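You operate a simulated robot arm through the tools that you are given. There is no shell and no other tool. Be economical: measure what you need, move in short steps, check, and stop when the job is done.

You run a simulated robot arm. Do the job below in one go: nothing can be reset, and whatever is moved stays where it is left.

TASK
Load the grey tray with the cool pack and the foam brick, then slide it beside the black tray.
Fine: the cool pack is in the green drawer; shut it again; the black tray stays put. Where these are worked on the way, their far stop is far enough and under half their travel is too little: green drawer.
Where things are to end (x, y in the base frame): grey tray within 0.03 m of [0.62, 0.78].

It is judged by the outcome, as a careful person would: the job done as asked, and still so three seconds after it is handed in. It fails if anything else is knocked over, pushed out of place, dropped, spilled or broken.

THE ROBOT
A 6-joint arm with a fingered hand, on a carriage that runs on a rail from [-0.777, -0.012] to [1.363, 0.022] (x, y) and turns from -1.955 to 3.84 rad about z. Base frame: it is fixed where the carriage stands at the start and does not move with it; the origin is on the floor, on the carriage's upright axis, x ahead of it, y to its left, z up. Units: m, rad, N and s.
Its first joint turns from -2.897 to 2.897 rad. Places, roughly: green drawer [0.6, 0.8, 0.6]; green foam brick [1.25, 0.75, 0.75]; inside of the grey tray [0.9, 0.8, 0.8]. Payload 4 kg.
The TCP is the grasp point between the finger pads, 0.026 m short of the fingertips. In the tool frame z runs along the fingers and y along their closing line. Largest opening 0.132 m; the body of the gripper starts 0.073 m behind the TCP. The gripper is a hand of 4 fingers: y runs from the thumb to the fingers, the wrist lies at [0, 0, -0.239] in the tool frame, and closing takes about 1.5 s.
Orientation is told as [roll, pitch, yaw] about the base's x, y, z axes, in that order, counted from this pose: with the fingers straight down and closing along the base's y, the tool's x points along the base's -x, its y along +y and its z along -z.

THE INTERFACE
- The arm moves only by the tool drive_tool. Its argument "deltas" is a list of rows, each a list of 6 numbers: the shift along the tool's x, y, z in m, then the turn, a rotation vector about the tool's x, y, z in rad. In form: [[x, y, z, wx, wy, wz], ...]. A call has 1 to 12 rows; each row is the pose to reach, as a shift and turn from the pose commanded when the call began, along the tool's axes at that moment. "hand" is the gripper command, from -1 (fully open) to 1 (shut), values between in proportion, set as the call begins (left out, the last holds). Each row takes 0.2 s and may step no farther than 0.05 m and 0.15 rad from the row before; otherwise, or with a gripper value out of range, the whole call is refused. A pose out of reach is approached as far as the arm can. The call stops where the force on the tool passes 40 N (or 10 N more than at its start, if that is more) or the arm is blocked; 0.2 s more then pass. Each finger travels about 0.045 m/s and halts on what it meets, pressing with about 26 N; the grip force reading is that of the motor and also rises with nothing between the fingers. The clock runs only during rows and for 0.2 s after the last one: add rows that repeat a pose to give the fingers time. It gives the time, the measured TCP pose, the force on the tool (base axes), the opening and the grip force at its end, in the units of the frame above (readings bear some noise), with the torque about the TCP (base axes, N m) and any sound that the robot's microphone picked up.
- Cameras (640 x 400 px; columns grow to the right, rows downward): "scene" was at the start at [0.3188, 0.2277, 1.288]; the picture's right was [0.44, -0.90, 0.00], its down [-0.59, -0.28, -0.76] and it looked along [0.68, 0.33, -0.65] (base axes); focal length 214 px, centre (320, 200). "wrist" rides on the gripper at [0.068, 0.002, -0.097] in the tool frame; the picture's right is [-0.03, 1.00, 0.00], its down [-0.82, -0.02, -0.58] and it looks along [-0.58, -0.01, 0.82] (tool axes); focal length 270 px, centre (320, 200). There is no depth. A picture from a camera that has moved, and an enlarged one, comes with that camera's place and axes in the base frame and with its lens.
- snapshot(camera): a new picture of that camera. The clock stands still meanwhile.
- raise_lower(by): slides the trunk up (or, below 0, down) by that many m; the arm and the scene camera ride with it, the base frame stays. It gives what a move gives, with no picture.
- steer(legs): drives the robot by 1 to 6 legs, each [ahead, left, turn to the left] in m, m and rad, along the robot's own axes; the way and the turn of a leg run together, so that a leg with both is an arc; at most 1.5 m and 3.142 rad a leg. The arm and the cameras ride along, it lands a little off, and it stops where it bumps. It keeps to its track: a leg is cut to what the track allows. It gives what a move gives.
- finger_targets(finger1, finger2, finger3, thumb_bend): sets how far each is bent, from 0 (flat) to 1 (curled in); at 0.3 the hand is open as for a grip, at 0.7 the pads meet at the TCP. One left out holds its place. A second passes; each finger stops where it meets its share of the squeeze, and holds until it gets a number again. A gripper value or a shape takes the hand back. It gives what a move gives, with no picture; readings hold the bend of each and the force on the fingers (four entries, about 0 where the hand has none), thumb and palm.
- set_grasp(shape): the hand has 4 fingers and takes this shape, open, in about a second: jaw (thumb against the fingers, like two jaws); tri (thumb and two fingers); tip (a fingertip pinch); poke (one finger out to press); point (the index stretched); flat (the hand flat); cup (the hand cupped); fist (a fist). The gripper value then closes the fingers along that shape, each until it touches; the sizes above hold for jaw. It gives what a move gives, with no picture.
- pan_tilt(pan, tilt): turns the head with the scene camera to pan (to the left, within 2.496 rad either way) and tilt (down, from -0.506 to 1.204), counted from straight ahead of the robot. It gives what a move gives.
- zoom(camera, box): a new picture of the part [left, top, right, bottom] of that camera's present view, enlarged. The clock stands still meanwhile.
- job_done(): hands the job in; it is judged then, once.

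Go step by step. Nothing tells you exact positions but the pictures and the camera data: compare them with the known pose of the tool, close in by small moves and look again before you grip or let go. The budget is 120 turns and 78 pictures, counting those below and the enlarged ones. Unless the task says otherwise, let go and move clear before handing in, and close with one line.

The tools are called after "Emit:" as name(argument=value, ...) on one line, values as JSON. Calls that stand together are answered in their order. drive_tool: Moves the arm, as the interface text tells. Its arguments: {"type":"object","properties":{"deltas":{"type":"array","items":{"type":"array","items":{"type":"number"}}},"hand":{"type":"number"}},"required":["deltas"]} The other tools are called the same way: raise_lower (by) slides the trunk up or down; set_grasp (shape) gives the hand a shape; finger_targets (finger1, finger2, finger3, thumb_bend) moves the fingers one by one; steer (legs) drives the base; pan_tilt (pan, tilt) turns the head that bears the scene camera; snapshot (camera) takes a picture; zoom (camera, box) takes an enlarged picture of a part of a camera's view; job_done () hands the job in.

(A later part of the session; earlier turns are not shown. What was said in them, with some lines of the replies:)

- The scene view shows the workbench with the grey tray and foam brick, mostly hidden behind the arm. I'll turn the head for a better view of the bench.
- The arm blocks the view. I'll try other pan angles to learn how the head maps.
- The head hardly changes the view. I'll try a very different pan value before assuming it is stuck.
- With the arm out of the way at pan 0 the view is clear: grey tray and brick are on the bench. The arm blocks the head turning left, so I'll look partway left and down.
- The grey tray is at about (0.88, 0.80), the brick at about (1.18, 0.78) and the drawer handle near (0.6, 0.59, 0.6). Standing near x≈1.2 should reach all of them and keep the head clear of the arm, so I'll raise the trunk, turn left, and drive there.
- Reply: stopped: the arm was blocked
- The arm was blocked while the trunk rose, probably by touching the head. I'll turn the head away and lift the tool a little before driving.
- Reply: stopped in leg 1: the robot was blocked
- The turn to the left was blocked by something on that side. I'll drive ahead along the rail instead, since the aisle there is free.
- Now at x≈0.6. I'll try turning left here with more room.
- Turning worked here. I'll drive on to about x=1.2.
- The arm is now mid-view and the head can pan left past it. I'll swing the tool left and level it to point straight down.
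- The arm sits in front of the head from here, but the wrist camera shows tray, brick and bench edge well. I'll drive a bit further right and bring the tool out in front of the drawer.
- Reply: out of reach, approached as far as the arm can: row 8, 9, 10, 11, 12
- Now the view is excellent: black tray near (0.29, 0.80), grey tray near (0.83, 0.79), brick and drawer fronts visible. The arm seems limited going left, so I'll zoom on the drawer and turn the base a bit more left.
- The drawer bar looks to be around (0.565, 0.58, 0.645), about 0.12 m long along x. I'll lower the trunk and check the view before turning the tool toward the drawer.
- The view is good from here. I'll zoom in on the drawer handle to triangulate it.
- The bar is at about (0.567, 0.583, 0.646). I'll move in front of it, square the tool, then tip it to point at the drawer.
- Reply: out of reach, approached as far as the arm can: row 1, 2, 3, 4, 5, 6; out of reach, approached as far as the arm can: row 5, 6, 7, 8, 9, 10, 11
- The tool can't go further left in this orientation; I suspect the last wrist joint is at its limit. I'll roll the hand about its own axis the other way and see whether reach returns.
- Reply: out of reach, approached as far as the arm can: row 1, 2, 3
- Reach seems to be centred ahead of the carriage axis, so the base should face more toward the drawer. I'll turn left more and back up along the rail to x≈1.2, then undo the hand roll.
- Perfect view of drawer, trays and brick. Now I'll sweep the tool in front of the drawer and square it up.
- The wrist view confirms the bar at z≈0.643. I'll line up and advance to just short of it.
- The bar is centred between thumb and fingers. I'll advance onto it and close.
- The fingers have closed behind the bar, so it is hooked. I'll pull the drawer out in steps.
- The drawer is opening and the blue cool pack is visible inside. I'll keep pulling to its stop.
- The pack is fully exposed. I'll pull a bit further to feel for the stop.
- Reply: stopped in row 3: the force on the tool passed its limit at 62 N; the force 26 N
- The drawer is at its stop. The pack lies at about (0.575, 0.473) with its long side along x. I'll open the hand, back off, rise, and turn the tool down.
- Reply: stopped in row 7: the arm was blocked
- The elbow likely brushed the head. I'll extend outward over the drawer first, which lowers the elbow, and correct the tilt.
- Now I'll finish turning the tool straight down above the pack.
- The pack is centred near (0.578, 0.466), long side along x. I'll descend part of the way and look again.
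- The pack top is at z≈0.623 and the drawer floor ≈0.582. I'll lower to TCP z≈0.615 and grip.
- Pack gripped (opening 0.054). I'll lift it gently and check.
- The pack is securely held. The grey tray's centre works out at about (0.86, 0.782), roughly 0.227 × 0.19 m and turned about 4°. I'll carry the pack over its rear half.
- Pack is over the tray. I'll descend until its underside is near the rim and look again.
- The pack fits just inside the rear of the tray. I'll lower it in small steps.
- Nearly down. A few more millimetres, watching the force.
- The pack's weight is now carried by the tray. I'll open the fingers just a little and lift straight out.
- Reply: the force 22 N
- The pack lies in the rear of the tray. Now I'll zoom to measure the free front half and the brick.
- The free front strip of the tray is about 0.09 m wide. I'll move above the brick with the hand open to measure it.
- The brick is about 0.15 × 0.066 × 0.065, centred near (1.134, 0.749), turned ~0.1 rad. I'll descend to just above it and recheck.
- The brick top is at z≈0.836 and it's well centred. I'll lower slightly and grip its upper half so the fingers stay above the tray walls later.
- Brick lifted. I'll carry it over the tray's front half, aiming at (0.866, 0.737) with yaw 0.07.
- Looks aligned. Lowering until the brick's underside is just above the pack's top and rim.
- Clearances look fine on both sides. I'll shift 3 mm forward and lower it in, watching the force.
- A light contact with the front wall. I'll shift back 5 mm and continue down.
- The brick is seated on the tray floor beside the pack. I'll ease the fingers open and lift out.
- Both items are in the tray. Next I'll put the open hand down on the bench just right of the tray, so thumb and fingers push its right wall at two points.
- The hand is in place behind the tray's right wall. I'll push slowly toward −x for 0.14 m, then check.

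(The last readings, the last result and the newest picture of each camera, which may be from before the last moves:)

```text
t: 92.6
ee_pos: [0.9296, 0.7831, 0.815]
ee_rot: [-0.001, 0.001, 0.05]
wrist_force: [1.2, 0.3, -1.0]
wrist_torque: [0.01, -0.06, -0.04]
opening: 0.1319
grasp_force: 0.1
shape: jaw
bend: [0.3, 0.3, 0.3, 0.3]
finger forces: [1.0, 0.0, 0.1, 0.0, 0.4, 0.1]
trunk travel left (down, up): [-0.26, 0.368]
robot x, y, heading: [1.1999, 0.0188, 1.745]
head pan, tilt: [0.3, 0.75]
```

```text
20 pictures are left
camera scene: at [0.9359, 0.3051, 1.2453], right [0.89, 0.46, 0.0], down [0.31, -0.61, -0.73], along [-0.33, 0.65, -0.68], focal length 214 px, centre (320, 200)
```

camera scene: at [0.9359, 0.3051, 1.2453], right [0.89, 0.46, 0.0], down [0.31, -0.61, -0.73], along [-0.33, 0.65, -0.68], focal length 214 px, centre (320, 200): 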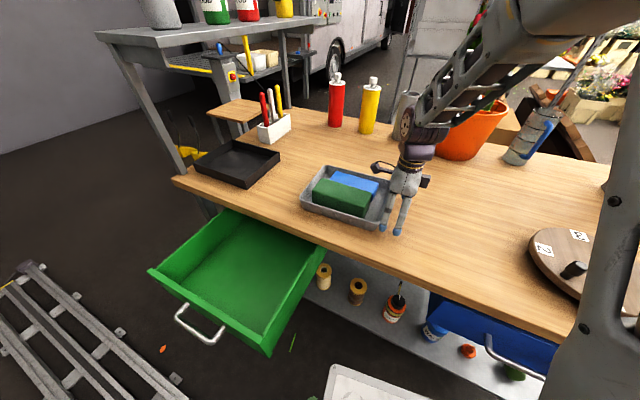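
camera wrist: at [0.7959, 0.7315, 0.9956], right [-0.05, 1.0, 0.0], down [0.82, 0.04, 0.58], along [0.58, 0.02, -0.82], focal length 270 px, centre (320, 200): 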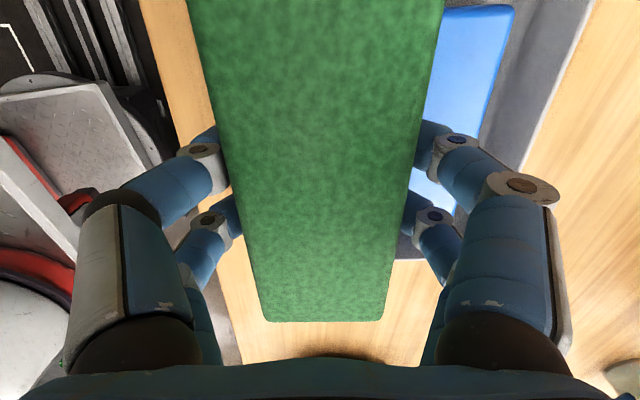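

The tray has moved about 0.085 m and stays square. I'll push another 0.12 m.

Emit:
drive_tool(deltas=[[0.01, 0.0005, 0, 0, 0, 0], [0.02, 0.001, 0, 0, 0, 0], [0.03, 0.0015, 0, 0, 0, 0], [0.04, 0.002, 0, 0, 0, 0], [0.05, 0.0025, 0, 0, 0, 0], [0.06, 0.003, 0, 0, 0, 0], [0.07, 0.0035, 0, 0, 0, 0], [0.08, 0.004, 0, 0, 0, 0], [0.09, 0.0045, 0, 0, 0, 0], [0.1, 0.005, 0, 0, 0, 0], [0.11, 0.0055, 0, 0, 0, 0], [0.12, 0.006, 0, 0, 0, 0]])

Emit:
zoom(camera="scene", box=[180, 100, 440, 260])

```text
t: 95.2
ee_pos: [0.8107, 0.7839, 0.8159]
ee_rot: [-0.003, 0.0, 0.05]
wrist_force: [1.4, 0.3, -0.3]
wrist_torque: [-0.01, -0.01, -0.07]
opening: 0.132
grasp_force: 0.1
shape: jaw
bend: [0.3, 0.3, 0.3, 0.3]
finger forces: [1.2, 0.0, 0.0, 0.0, 0.4, 0.1]
trunk travel left (down, up): [-0.26, 0.368]
robot x, y, heading: [1.2022, 0.0191, 1.741]
head pan, tilt: [0.3, 0.75]
```

```text
2.46 times, centred on (310, 180) of scene
camera zoom: at [0.9359, 0.3051, 1.2453], right [0.89, 0.46, 0.0], down [0.31, -0.61, -0.73], along [-0.33, 0.65, -0.68], focal length 528 px, centre (345, 249)
```

zoom: 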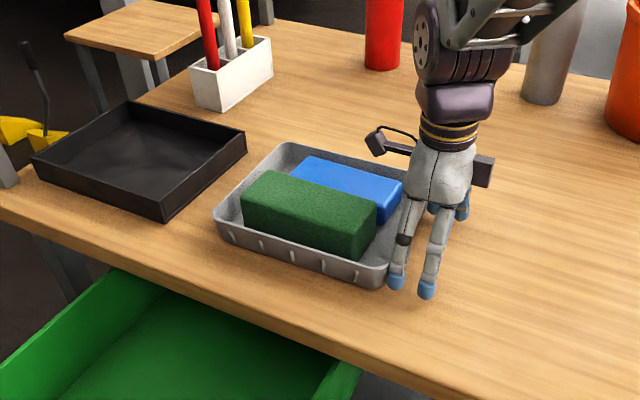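

The grey tray's centre is now near x≈0.66, the black tray's right edge near 0.48. I'll push the last 0.037 m gently.

Emit:
drive_tool(deltas=[[0.008, 0.0004, 0, 0, 0, 0], [0.016, 0.0008, 0, 0, 0, 0], [0.024, 0.001, 0, 0, 0, 0], [0.031, 0.001, 0, 0, 0, 0], [0.037, 0.001, 0, 0, 0, 0]])

Emit:
drive_tool(deltas=[[-0.02, 0, 0, 0, 0, 0], [-0.05, 0, 0, 0, 0, 0], [-0.08, 0, 0, 0, 0, 0], [-0.08, 0, -0.04, 0, 0, 0], [-0.08, 0, -0.08, 0, 0, 0], [-0.08, 0, -0.12, 0, 0, 0]])

Emit:
zoom(camera="scene", box=[180, 100, 440, 260])

```text
t: 96.4
ee_pos: [0.7731, 0.7835, 0.8153]
ee_rot: [-0.002, 0.002, 0.051]
wrist_force: [2.2, 0.5, 0.1]
wrist_torque: [-0.02, 0.02, -0.04]
opening: 0.1318
grasp_force: 0.0
shape: jaw
bend: [0.3, 0.3, 0.3, 0.3]
finger forces: [1.3, 0.0, 0.0, 0.0, 0.7, 0.1]
trunk travel left (down, up): [-0.26, 0.368]
robot x, y, heading: [1.2034, 0.0195, 1.743]
head pan, tilt: [0.3, 0.75]
```

```text
t: 97.8
ee_pos: [0.8555, 0.7864, 0.9346]
ee_rot: [-0.004, -0.002, 0.052]
wrist_force: [0.2, 0.7, -0.2]
wrist_torque: [-0.01, 0.0, -0.03]
opening: 0.1317
grasp_force: 0.0
shape: jaw
bend: [0.3, 0.3, 0.3, 0.3]
finger forces: [0.0, 0.0, 0.0, 0.0, 0.1, 0.0]
trunk travel left (down, up): [-0.26, 0.368]
robot x, y, heading: [1.2026, 0.0233, 1.737]
head pan, tilt: [0.3, 0.75]
```

```text
2.46 times, centred on (310, 180) of scene
camera zoom: at [0.9357, 0.3053, 1.2452], right [0.89, 0.46, 0.0], down [0.31, -0.61, -0.73], along [-0.33, 0.65, -0.68], focal length 528 px, centre (345, 249)
```

zoom: 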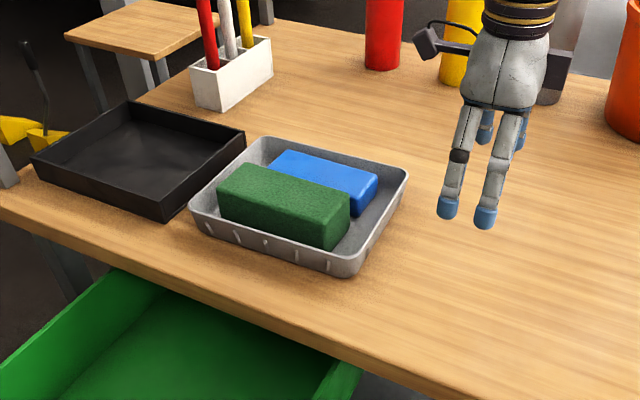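

Grey tray is at about (0.62, 0.78) with both items, black tray untouched. Now I'll go back over the drawer to close it.

Emit:
drive_tool(deltas=[[0.03, -0.03, -0.01, 0, 0, 0.005], [0.06, -0.06, -0.02, 0, 0, 0.01], [0.09, -0.09, -0.02, 0, 0, 0.015], [0.12, -0.12, -0.02, 0, 0, 0.02], [0.15, -0.15, -0.02, 0, 0, 0.025], [0.18, -0.18, -0.02, 0, 0, 0.03], [0.21, -0.21, -0.02, 0, 0, 0.035], [0.24, -0.24, -0.02, 0, 0, 0.04], [0.27, -0.27, -0.02, 0, 0, 0.045], [0.296, -0.298, -0.02, 0, 0, 0.052]], hand=-0.3)

Emit:
drive_tool(deltas=[[0, -0.01, 0.015, -0.1, 0, 0], [0, -0.02, 0.03, -0.2, 0, 0], [0.003, -0.03, 0.045, -0.3, 0, 0], [0.005, -0.035, 0.06, -0.4, 0, 0], [0.007, -0.04, 0.075, -0.5, 0, 0], [0.008, -0.045, 0.09, -0.6, 0, 0], [0.009, -0.05, 0.1, -0.7, 0, 0], [0.01, -0.055, 0.11, -0.8, 0, 0]])

Emit:
snapshot(camera="scene")

```text
t: 100.0
ee_pos: [0.5753, 0.4916, 0.9465]
ee_rot: [-0.005, -0.015, -0.035]
wrist_force: [0.6, 0.0, 0.3]
wrist_torque: [0.0, 0.01, 0.0]
opening: 0.0861
grasp_force: 0.0
shape: jaw
bend: [0.7, 0.7, 0.7, 0.64]
finger forces: [0.0, 0.1, 0.0, 0.0, 0.0, 0.0]
trunk travel left (down, up): [-0.26, 0.368]
robot x, y, heading: [1.203, 0.0178, 1.741]
head pan, tilt: [0.3, 0.75]
```

```text
t: 100.7
ee_pos: [0.6004, 0.5461, 0.9083]
ee_rot: [0.243, -0.019, -0.17]
wrist_force: [0.3, -1.1, -0.3]
wrist_torque: [0.02, 0.0, -0.01]
opening: 0.086
grasp_force: 0.1
shape: jaw
bend: [0.7, 0.7, 0.7, 0.64]
finger forces: [0.0, 0.0, 0.1, 0.0, 0.0, 0.0]
trunk travel left (down, up): [-0.26, 0.368]
robot x, y, heading: [1.2043, 0.0164, 1.743]
head pan, tilt: [0.3, 0.75]
stopped in row 3: the arm was blocked; the commanded pose is now the measured one
```

```text
17 pictures are left
camera scene: at [0.9228, 0.2864, 1.2327], right [0.74, 0.68, 0.0], down [0.54, -0.58, -0.61], along [-0.42, 0.45, -0.79], focal length 214 px, centre (320, 200)
```

scene: 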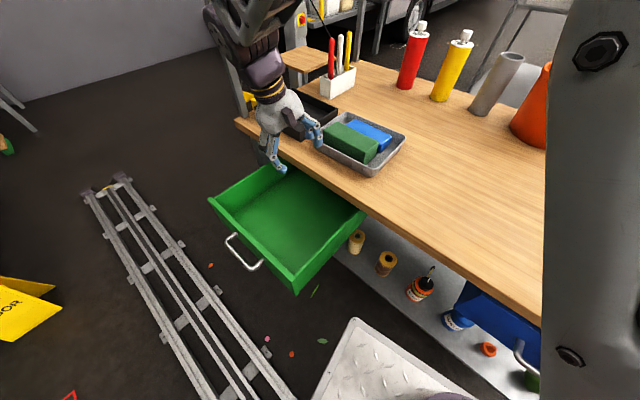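

The arm is pressing on the head here. I'll back off, then turn the base further left so the drawer lies straight ahead of the arm.

Emit:
drive_tool(deltas=[[-0.013, 0.016, -0.005, 0.06, 0.01, -0.041], [-0.026, 0.032, -0.01, 0.12, 0.02, -0.082], [-0.038, 0.048, -0.015, 0.18, 0.03, -0.124], [-0.05, 0.065, -0.02, 0.243, 0.041, -0.165]])

Emit:
steer(legs=[[0, 0, 0.75]])

Emit:
pan_tilt(pan=-0.3, tilt=0.8)

Emit:
snapshot(camera="scene")

```text
t: 101.7
ee_pos: [0.6559, 0.5904, 0.9429]
ee_rot: [-0.003, 0.001, 0.009]
wrist_force: [-0.2, -0.3, 0.4]
wrist_torque: [0.02, 0.02, -0.01]
opening: 0.0859
grasp_force: 0.1
shape: jaw
bend: [0.7, 0.7, 0.7, 0.64]
finger forces: [0.0, 0.1, 0.0, 0.1, 0.1, 0.1]
trunk travel left (down, up): [-0.26, 0.368]
robot x, y, heading: [1.2031, 0.018, 1.742]
head pan, tilt: [0.3, 0.75]
```

```text
t: 104.1
ee_pos: [0.4145, 0.0682, 0.9429]
ee_rot: [-0.005, 0.002, 0.752]
wrist_force: [0.0, 1.0, -0.8]
wrist_torque: [0.01, 0.01, 0.03]
opening: 0.0862
grasp_force: 0.0
shape: jaw
bend: [0.7, 0.7, 0.7, 0.64]
finger forces: [0.0, 0.0, 0.0, 0.0, 0.0, 0.0]
trunk travel left (down, up): [-0.26, 0.368]
robot x, y, heading: [1.2019, 0.0179, 2.492]
head pan, tilt: [0.3, 0.75]
```

```text
t: 105.1
ee_pos: [0.4139, 0.0691, 0.9422]
ee_rot: [-0.005, 0.002, 0.753]
wrist_force: [0.0, -0.9, -1.0]
wrist_torque: [-0.03, 0.02, 0.0]
opening: 0.0861
grasp_force: 0.1
shape: jaw
bend: [0.7, 0.7, 0.7, 0.64]
finger forces: [0.1, 0.0, 0.1, 0.0, 0.0, 0.1]
trunk travel left (down, up): [-0.26, 0.368]
robot x, y, heading: [1.2031, 0.0217, 2.484]
head pan, tilt: [-0.3, 0.799]
```

```text
16 pictures are left
camera scene: at [0.8445, 0.0855, 1.2413], right [0.81, 0.58, 0.0], down [0.42, -0.58, -0.7], along [-0.4, 0.57, -0.72], focal length 214 px, centre (320, 200)
```

scene: 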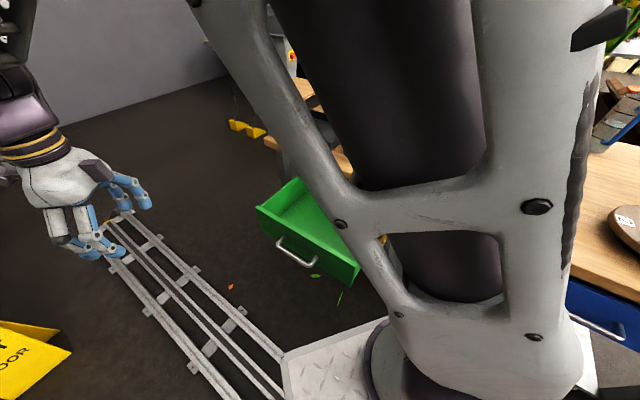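

The drawer and its handle are visible. I'll place the tool in front of the handle pointing down, rotated so the fingers push squarely.

Emit:
drive_tool(deltas=[[-0.028, -0.003, 0, 0, 0, -0.117], [-0.056, -0.005, 0, 0, 0, -0.233], [-0.084, -0.008, 0, 0, 0, -0.35], [-0.112, -0.011, 0, 0, 0, -0.467], [-0.14, -0.014, 0, 0, 0, -0.583], [-0.168, -0.016, 0, 0, 0, -0.7], [-0.197, -0.019, 0, 0, 0, -0.817]], hand=0.0)

Emit:
snapshot(camera="wrist")

Emit:
snapshot(camera="scene")

```text
t: 106.7
ee_pos: [0.5695, 0.189, 0.9406]
ee_rot: [-0.001, 0.003, 1.57]
wrist_force: [0.2, -0.1, 0.1]
wrist_torque: [0.02, -0.02, -0.01]
opening: 0.0664
grasp_force: 0.0
shape: jaw
bend: [0.73, 0.73, 0.73, 0.7]
finger forces: [0.1, 0.0, 0.0, 0.0, 0.1, 0.1]
trunk travel left (down, up): [-0.26, 0.368]
robot x, y, heading: [1.204, 0.0216, 2.488]
head pan, tilt: [-0.3, 0.799]
```

```text
15 pictures are left
camera wrist: at [0.5686, 0.1203, 1.0372], right [-1.0, 0.03, 0.0], down [0.02, 0.82, 0.57], along [0.01, 0.57, -0.82], focal length 270 px, centre (320, 200)
```

wrist: 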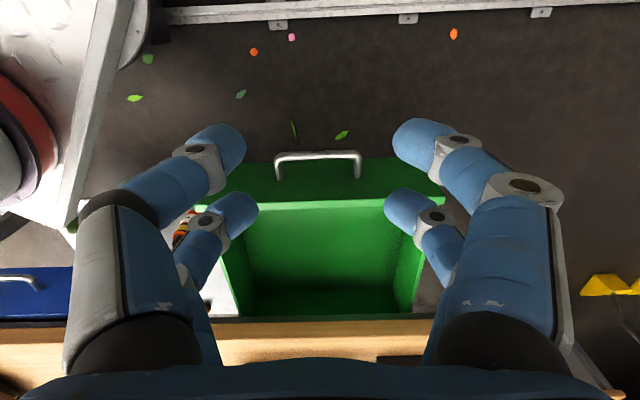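

```text
14 pictures are left
camera scene: at [0.8444, 0.0854, 1.2412], right [0.82, 0.58, 0.0], down [0.42, -0.58, -0.7], along [-0.4, 0.57, -0.72], focal length 214 px, centre (320, 200)
```

scene: 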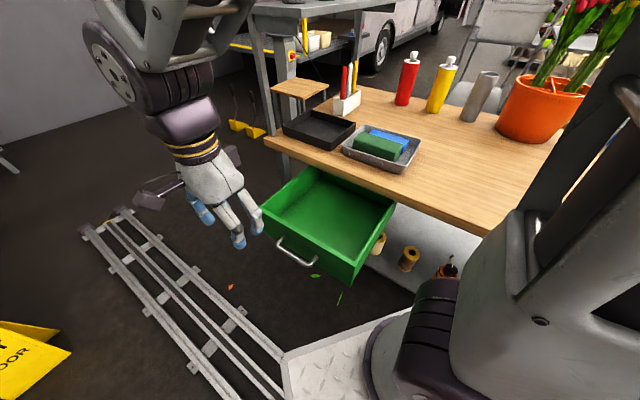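

The bar is at (0.573, 0.306, 0.645). I'll lower the fingers in front of it.

Emit:
drive_tool(deltas=[[0, 0, 0.05, 0, 0, 0], [0, 0, 0.1, 0, 0, 0], [0, 0, 0.15, 0, 0, 0], [0, 0, 0.2, 0, 0, 0], [0, 0, 0.25, 0, 0, 0], [0, 0, 0.298, 0, 0, 0]])

Emit:
snapshot(camera="scene")

```text
t: 108.1
ee_pos: [0.5692, 0.1873, 0.6426]
ee_rot: [-0.001, 0.004, 1.57]
wrist_force: [-1.2, 0.8, 0.5]
wrist_torque: [-0.02, 0.04, -0.02]
opening: 0.0662
grasp_force: 0.1
shape: jaw
bend: [0.73, 0.73, 0.73, 0.7]
finger forces: [0.0, 0.1, 0.1, 0.0, 0.0, 0.0]
trunk travel left (down, up): [-0.26, 0.368]
robot x, y, heading: [1.2032, 0.019, 2.492]
head pan, tilt: [-0.3, 0.799]
```

```text
13 pictures are left
camera scene: at [0.8449, 0.0855, 1.2414], right [0.82, 0.58, 0.0], down [0.41, -0.58, -0.7], along [-0.4, 0.57, -0.72], focal length 214 px, centre (320, 200)
```

scene: 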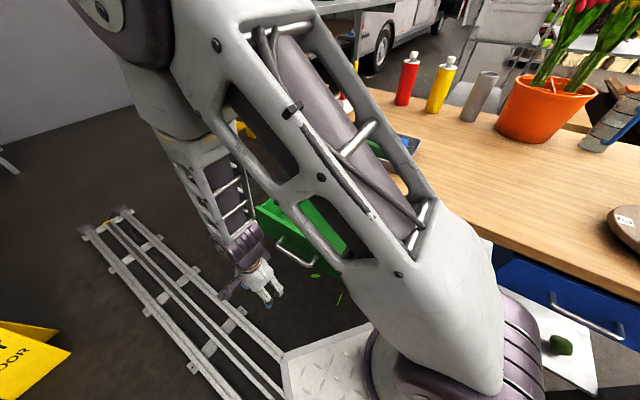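

Now I'll push the drawer in toward +y.

Emit:
drive_tool(deltas=[[-0.03, 0, 0, 0, 0, 0], [-0.055, 0, 0, 0, 0, 0], [-0.075, 0, 0, 0, 0, 0], [-0.095, 0, 0, 0, 0, 0], [-0.115, 0, 0, 0, 0, 0], [-0.135, 0, 0, 0, 0, 0], [-0.155, 0, 0, 0, 0, 0], [-0.175, 0, 0, 0, 0, 0], [-0.195, 0, 0, 0, 0, 0], [-0.215, 0, 0, 0, 0, 0], [-0.235, 0, 0, 0, 0, 0], [-0.255, 0, 0, 0, 0, 0]])

Emit:
snapshot(camera="wrist")

```text
t: 110.7
ee_pos: [0.5734, 0.4412, 0.6436]
ee_rot: [0.001, 0.002, 1.567]
wrist_force: [0.1, 0.6, 0.1]
wrist_torque: [-0.04, 0.04, 0.03]
opening: 0.0661
grasp_force: 0.0
shape: jaw
bend: [0.73, 0.73, 0.73, 0.7]
finger forces: [0.1, 0.1, 0.0, 0.0, 0.1, 0.0]
trunk travel left (down, up): [-0.26, 0.368]
robot x, y, heading: [1.2046, 0.0192, 2.482]
head pan, tilt: [-0.3, 0.799]
```

```text
12 pictures are left
camera wrist: at [0.5704, 0.3743, 0.74], right [-1.0, 0.03, 0.0], down [0.02, 0.82, 0.57], along [0.02, 0.57, -0.82], focal length 270 px, centre (320, 200)
```

wrist: 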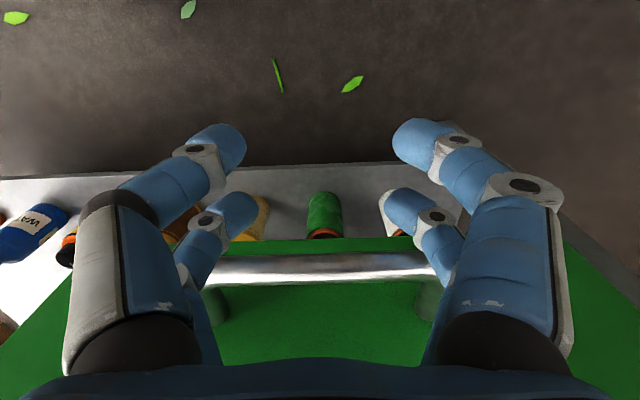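

The fingers are pushing the bar squarely. I'll continue gently until it stops.

Emit:
drive_tool(deltas=[[-0.015, 0, 0, 0, 0, 0], [-0.03, 0, 0, 0, 0, 0], [-0.045, 0, 0, 0, 0, 0], [-0.06, 0, 0, 0, 0, 0], [-0.07, 0, 0, 0, 0, 0], [-0.08, 0, 0, 0, 0, 0], [-0.088, 0, 0, 0, 0, 0], [-0.096, 0, 0, 0, 0, 0], [-0.104, 0, 0, 0, 0, 0], [-0.112, 0, 0, 0, 0, 0]])

Emit:
snapshot(camera="wrist")

```text
t: 113.0
ee_pos: [0.5704, 0.5485, 0.6421]
ee_rot: [-0.006, 0.009, 1.579]
wrist_force: [2.4, -11.6, 6.1]
wrist_torque: [0.15, 0.26, 0.48]
opening: 0.066
grasp_force: 0.1
shape: jaw
bend: [0.73, 0.73, 0.73, 0.7]
finger forces: [0.0, 10.4, 0.5, 0.0, 0.0, 0.0]
trunk travel left (down, up): [-0.26, 0.368]
robot x, y, heading: [1.2002, 0.0228, 2.489]
head pan, tilt: [-0.3, 0.799]
stopped in row 10: the force on the tool passed its limit at 42 N (the readings are from after the stop); the commanded pose is now the measured one
```

```text
11 pictures are left
camera wrist: at [0.5687, 0.4802, 0.7386], right [-1.0, 0.02, -0.01], down [0.01, 0.82, 0.57], along [0.02, 0.57, -0.82], focal length 270 px, centre (320, 200)
```

wrist: 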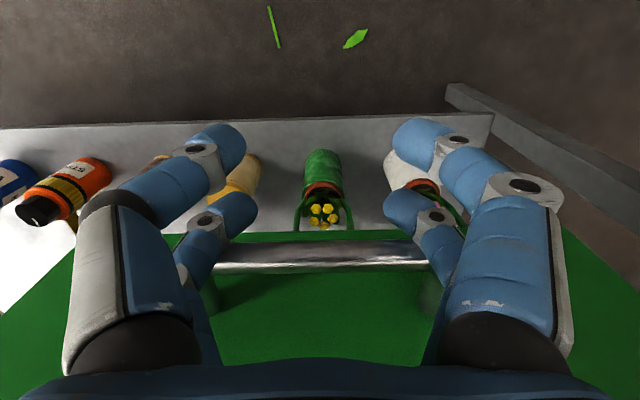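

The drawer met its closed stop with the bar back at y≈0.58. I'll back away, rise and check everything.

Emit:
drive_tool(deltas=[[0.03, 0, 0, 0, 0, 0], [0.07, 0, 0, 0, 0, 0], [0.12, 0, 0, 0, 0, 0], [0.17, 0, 0, 0, 0, 0], [0.22, 0, 0, 0, 0, 0], [0.27, 0, 0, 0, 0, 0], [0.31, 0, -0.03, 0, 0, 0], [0.33, 0, -0.07, 0, 0, 0], [0.34, 0, -0.12, 0, 0, 0], [0.35, 0, -0.17, 0, 0, 0], [0.36, 0, -0.22, 0, 0, 0], [0.36, 0, -0.27, 0, 0, 0]])

Emit:
snapshot(camera="scene")

```text
refused: row 9 steps farther than a row can; nothing moved
```

```text
10 pictures are left
camera scene: at [0.8446, 0.0839, 1.2414], right [0.81, 0.58, 0.0], down [0.42, -0.58, -0.7], along [-0.41, 0.57, -0.72], focal length 214 px, centre (320, 200)
```

scene: 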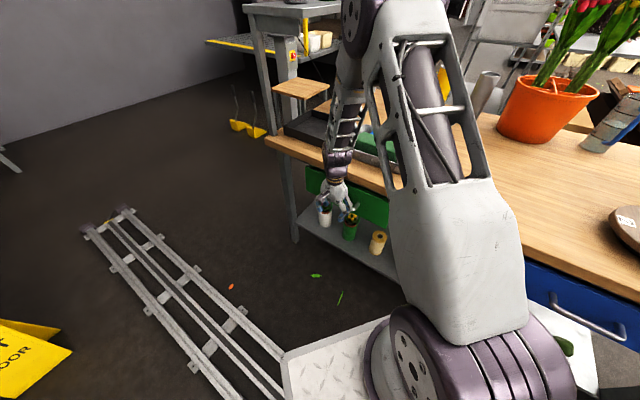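

A row was too long; I'll resend with shorter steps.

Emit:
drive_tool(deltas=[[0.03, 0, 0, 0, 0, 0], [0.07, 0, 0, 0, 0, 0], [0.115, 0, 0, 0, 0, 0], [0.16, 0, 0, 0, 0, 0], [0.205, 0, 0, 0, 0, 0], [0.25, 0, 0, 0, 0, 0], [0.29, 0, -0.02, 0, 0, 0], [0.32, 0, -0.05, 0, 0, 0], [0.34, 0, -0.09, 0, 0, 0], [0.35, 0, -0.135, 0, 0, 0], [0.36, 0, -0.18, 0, 0, 0], [0.36, 0, -0.225, 0, 0, 0]])

Emit:
drive_tool(deltas=[[0, 0, -0.04, 0, 0, 0], [0, 0, -0.08, 0, 0, 0]])

Emit:
snapshot(camera="scene")

Emit:
zoom(camera="scene", box=[250, 80, 450, 250])

```text
t: 115.7
ee_pos: [0.5707, 0.1902, 0.8698]
ee_rot: [-0.007, 0.012, 1.575]
wrist_force: [-0.4, 0.2, -0.2]
wrist_torque: [0.02, -0.04, -0.02]
opening: 0.0661
grasp_force: 0.1
shape: jaw
bend: [0.73, 0.73, 0.73, 0.7]
finger forces: [0.1, 0.1, 0.0, 0.1, 0.1, 0.0]
trunk travel left (down, up): [-0.26, 0.368]
robot x, y, heading: [1.2002, 0.0227, 2.494]
head pan, tilt: [-0.3, 0.799]
```

```text
t: 116.2
ee_pos: [0.5732, 0.1925, 0.9494]
ee_rot: [-0.007, 0.009, 1.575]
wrist_force: [-0.9, 0.5, 0.1]
wrist_torque: [-0.01, -0.03, 0.01]
opening: 0.0663
grasp_force: 0.1
shape: jaw
bend: [0.73, 0.73, 0.73, 0.7]
finger forces: [0.0, 0.0, 0.1, 0.1, 0.1, 0.0]
trunk travel left (down, up): [-0.26, 0.368]
robot x, y, heading: [1.2041, 0.018, 2.492]
head pan, tilt: [-0.3, 0.799]
```

```text
9 pictures are left
camera scene: at [0.8443, 0.0845, 1.2412], right [0.81, 0.58, 0.0], down [0.42, -0.58, -0.7], along [-0.41, 0.57, -0.72], focal length 214 px, centre (320, 200)
```

scene: 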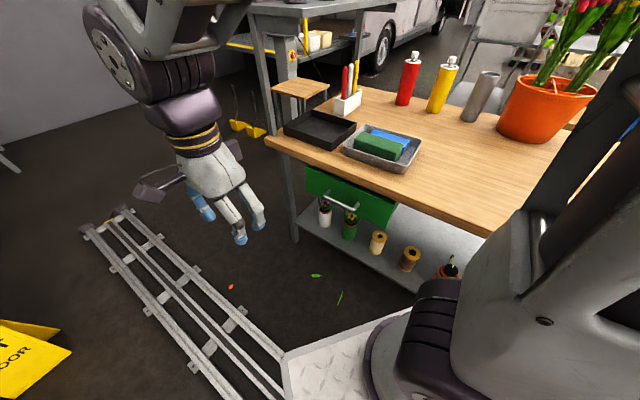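

```text
2.35 times, centred on (350, 165) of scene
camera zoom: at [0.8443, 0.0845, 1.2412], right [0.81, 0.58, 0.0], down [0.42, -0.58, -0.7], along [-0.41, 0.57, -0.72], focal length 505 px, centre (249, 282)
```

zoom: 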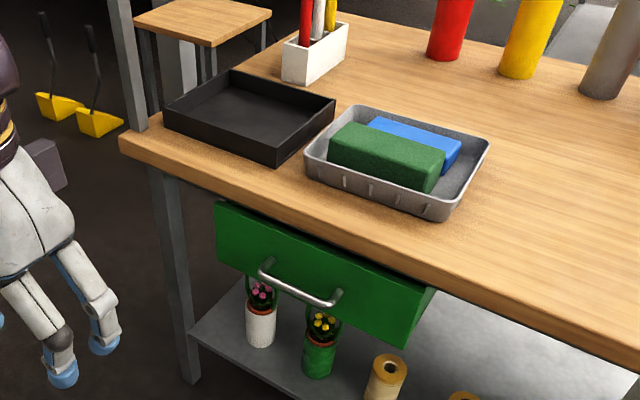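

The zoomed view shows the drawer shut, the grey tray centred at about (0.62, 0.78) with the pack and brick lying in it, and the black tray where it was. The hand is clear and empty, so I'm handing in.

Emit:
job_done()

```text
The job is handed in.
```

The grey tray holds the cool pack and foam brick and sits beside the black tray at about (0.62, 0.78); the green drawer is shut and the black tray wasn't moved.
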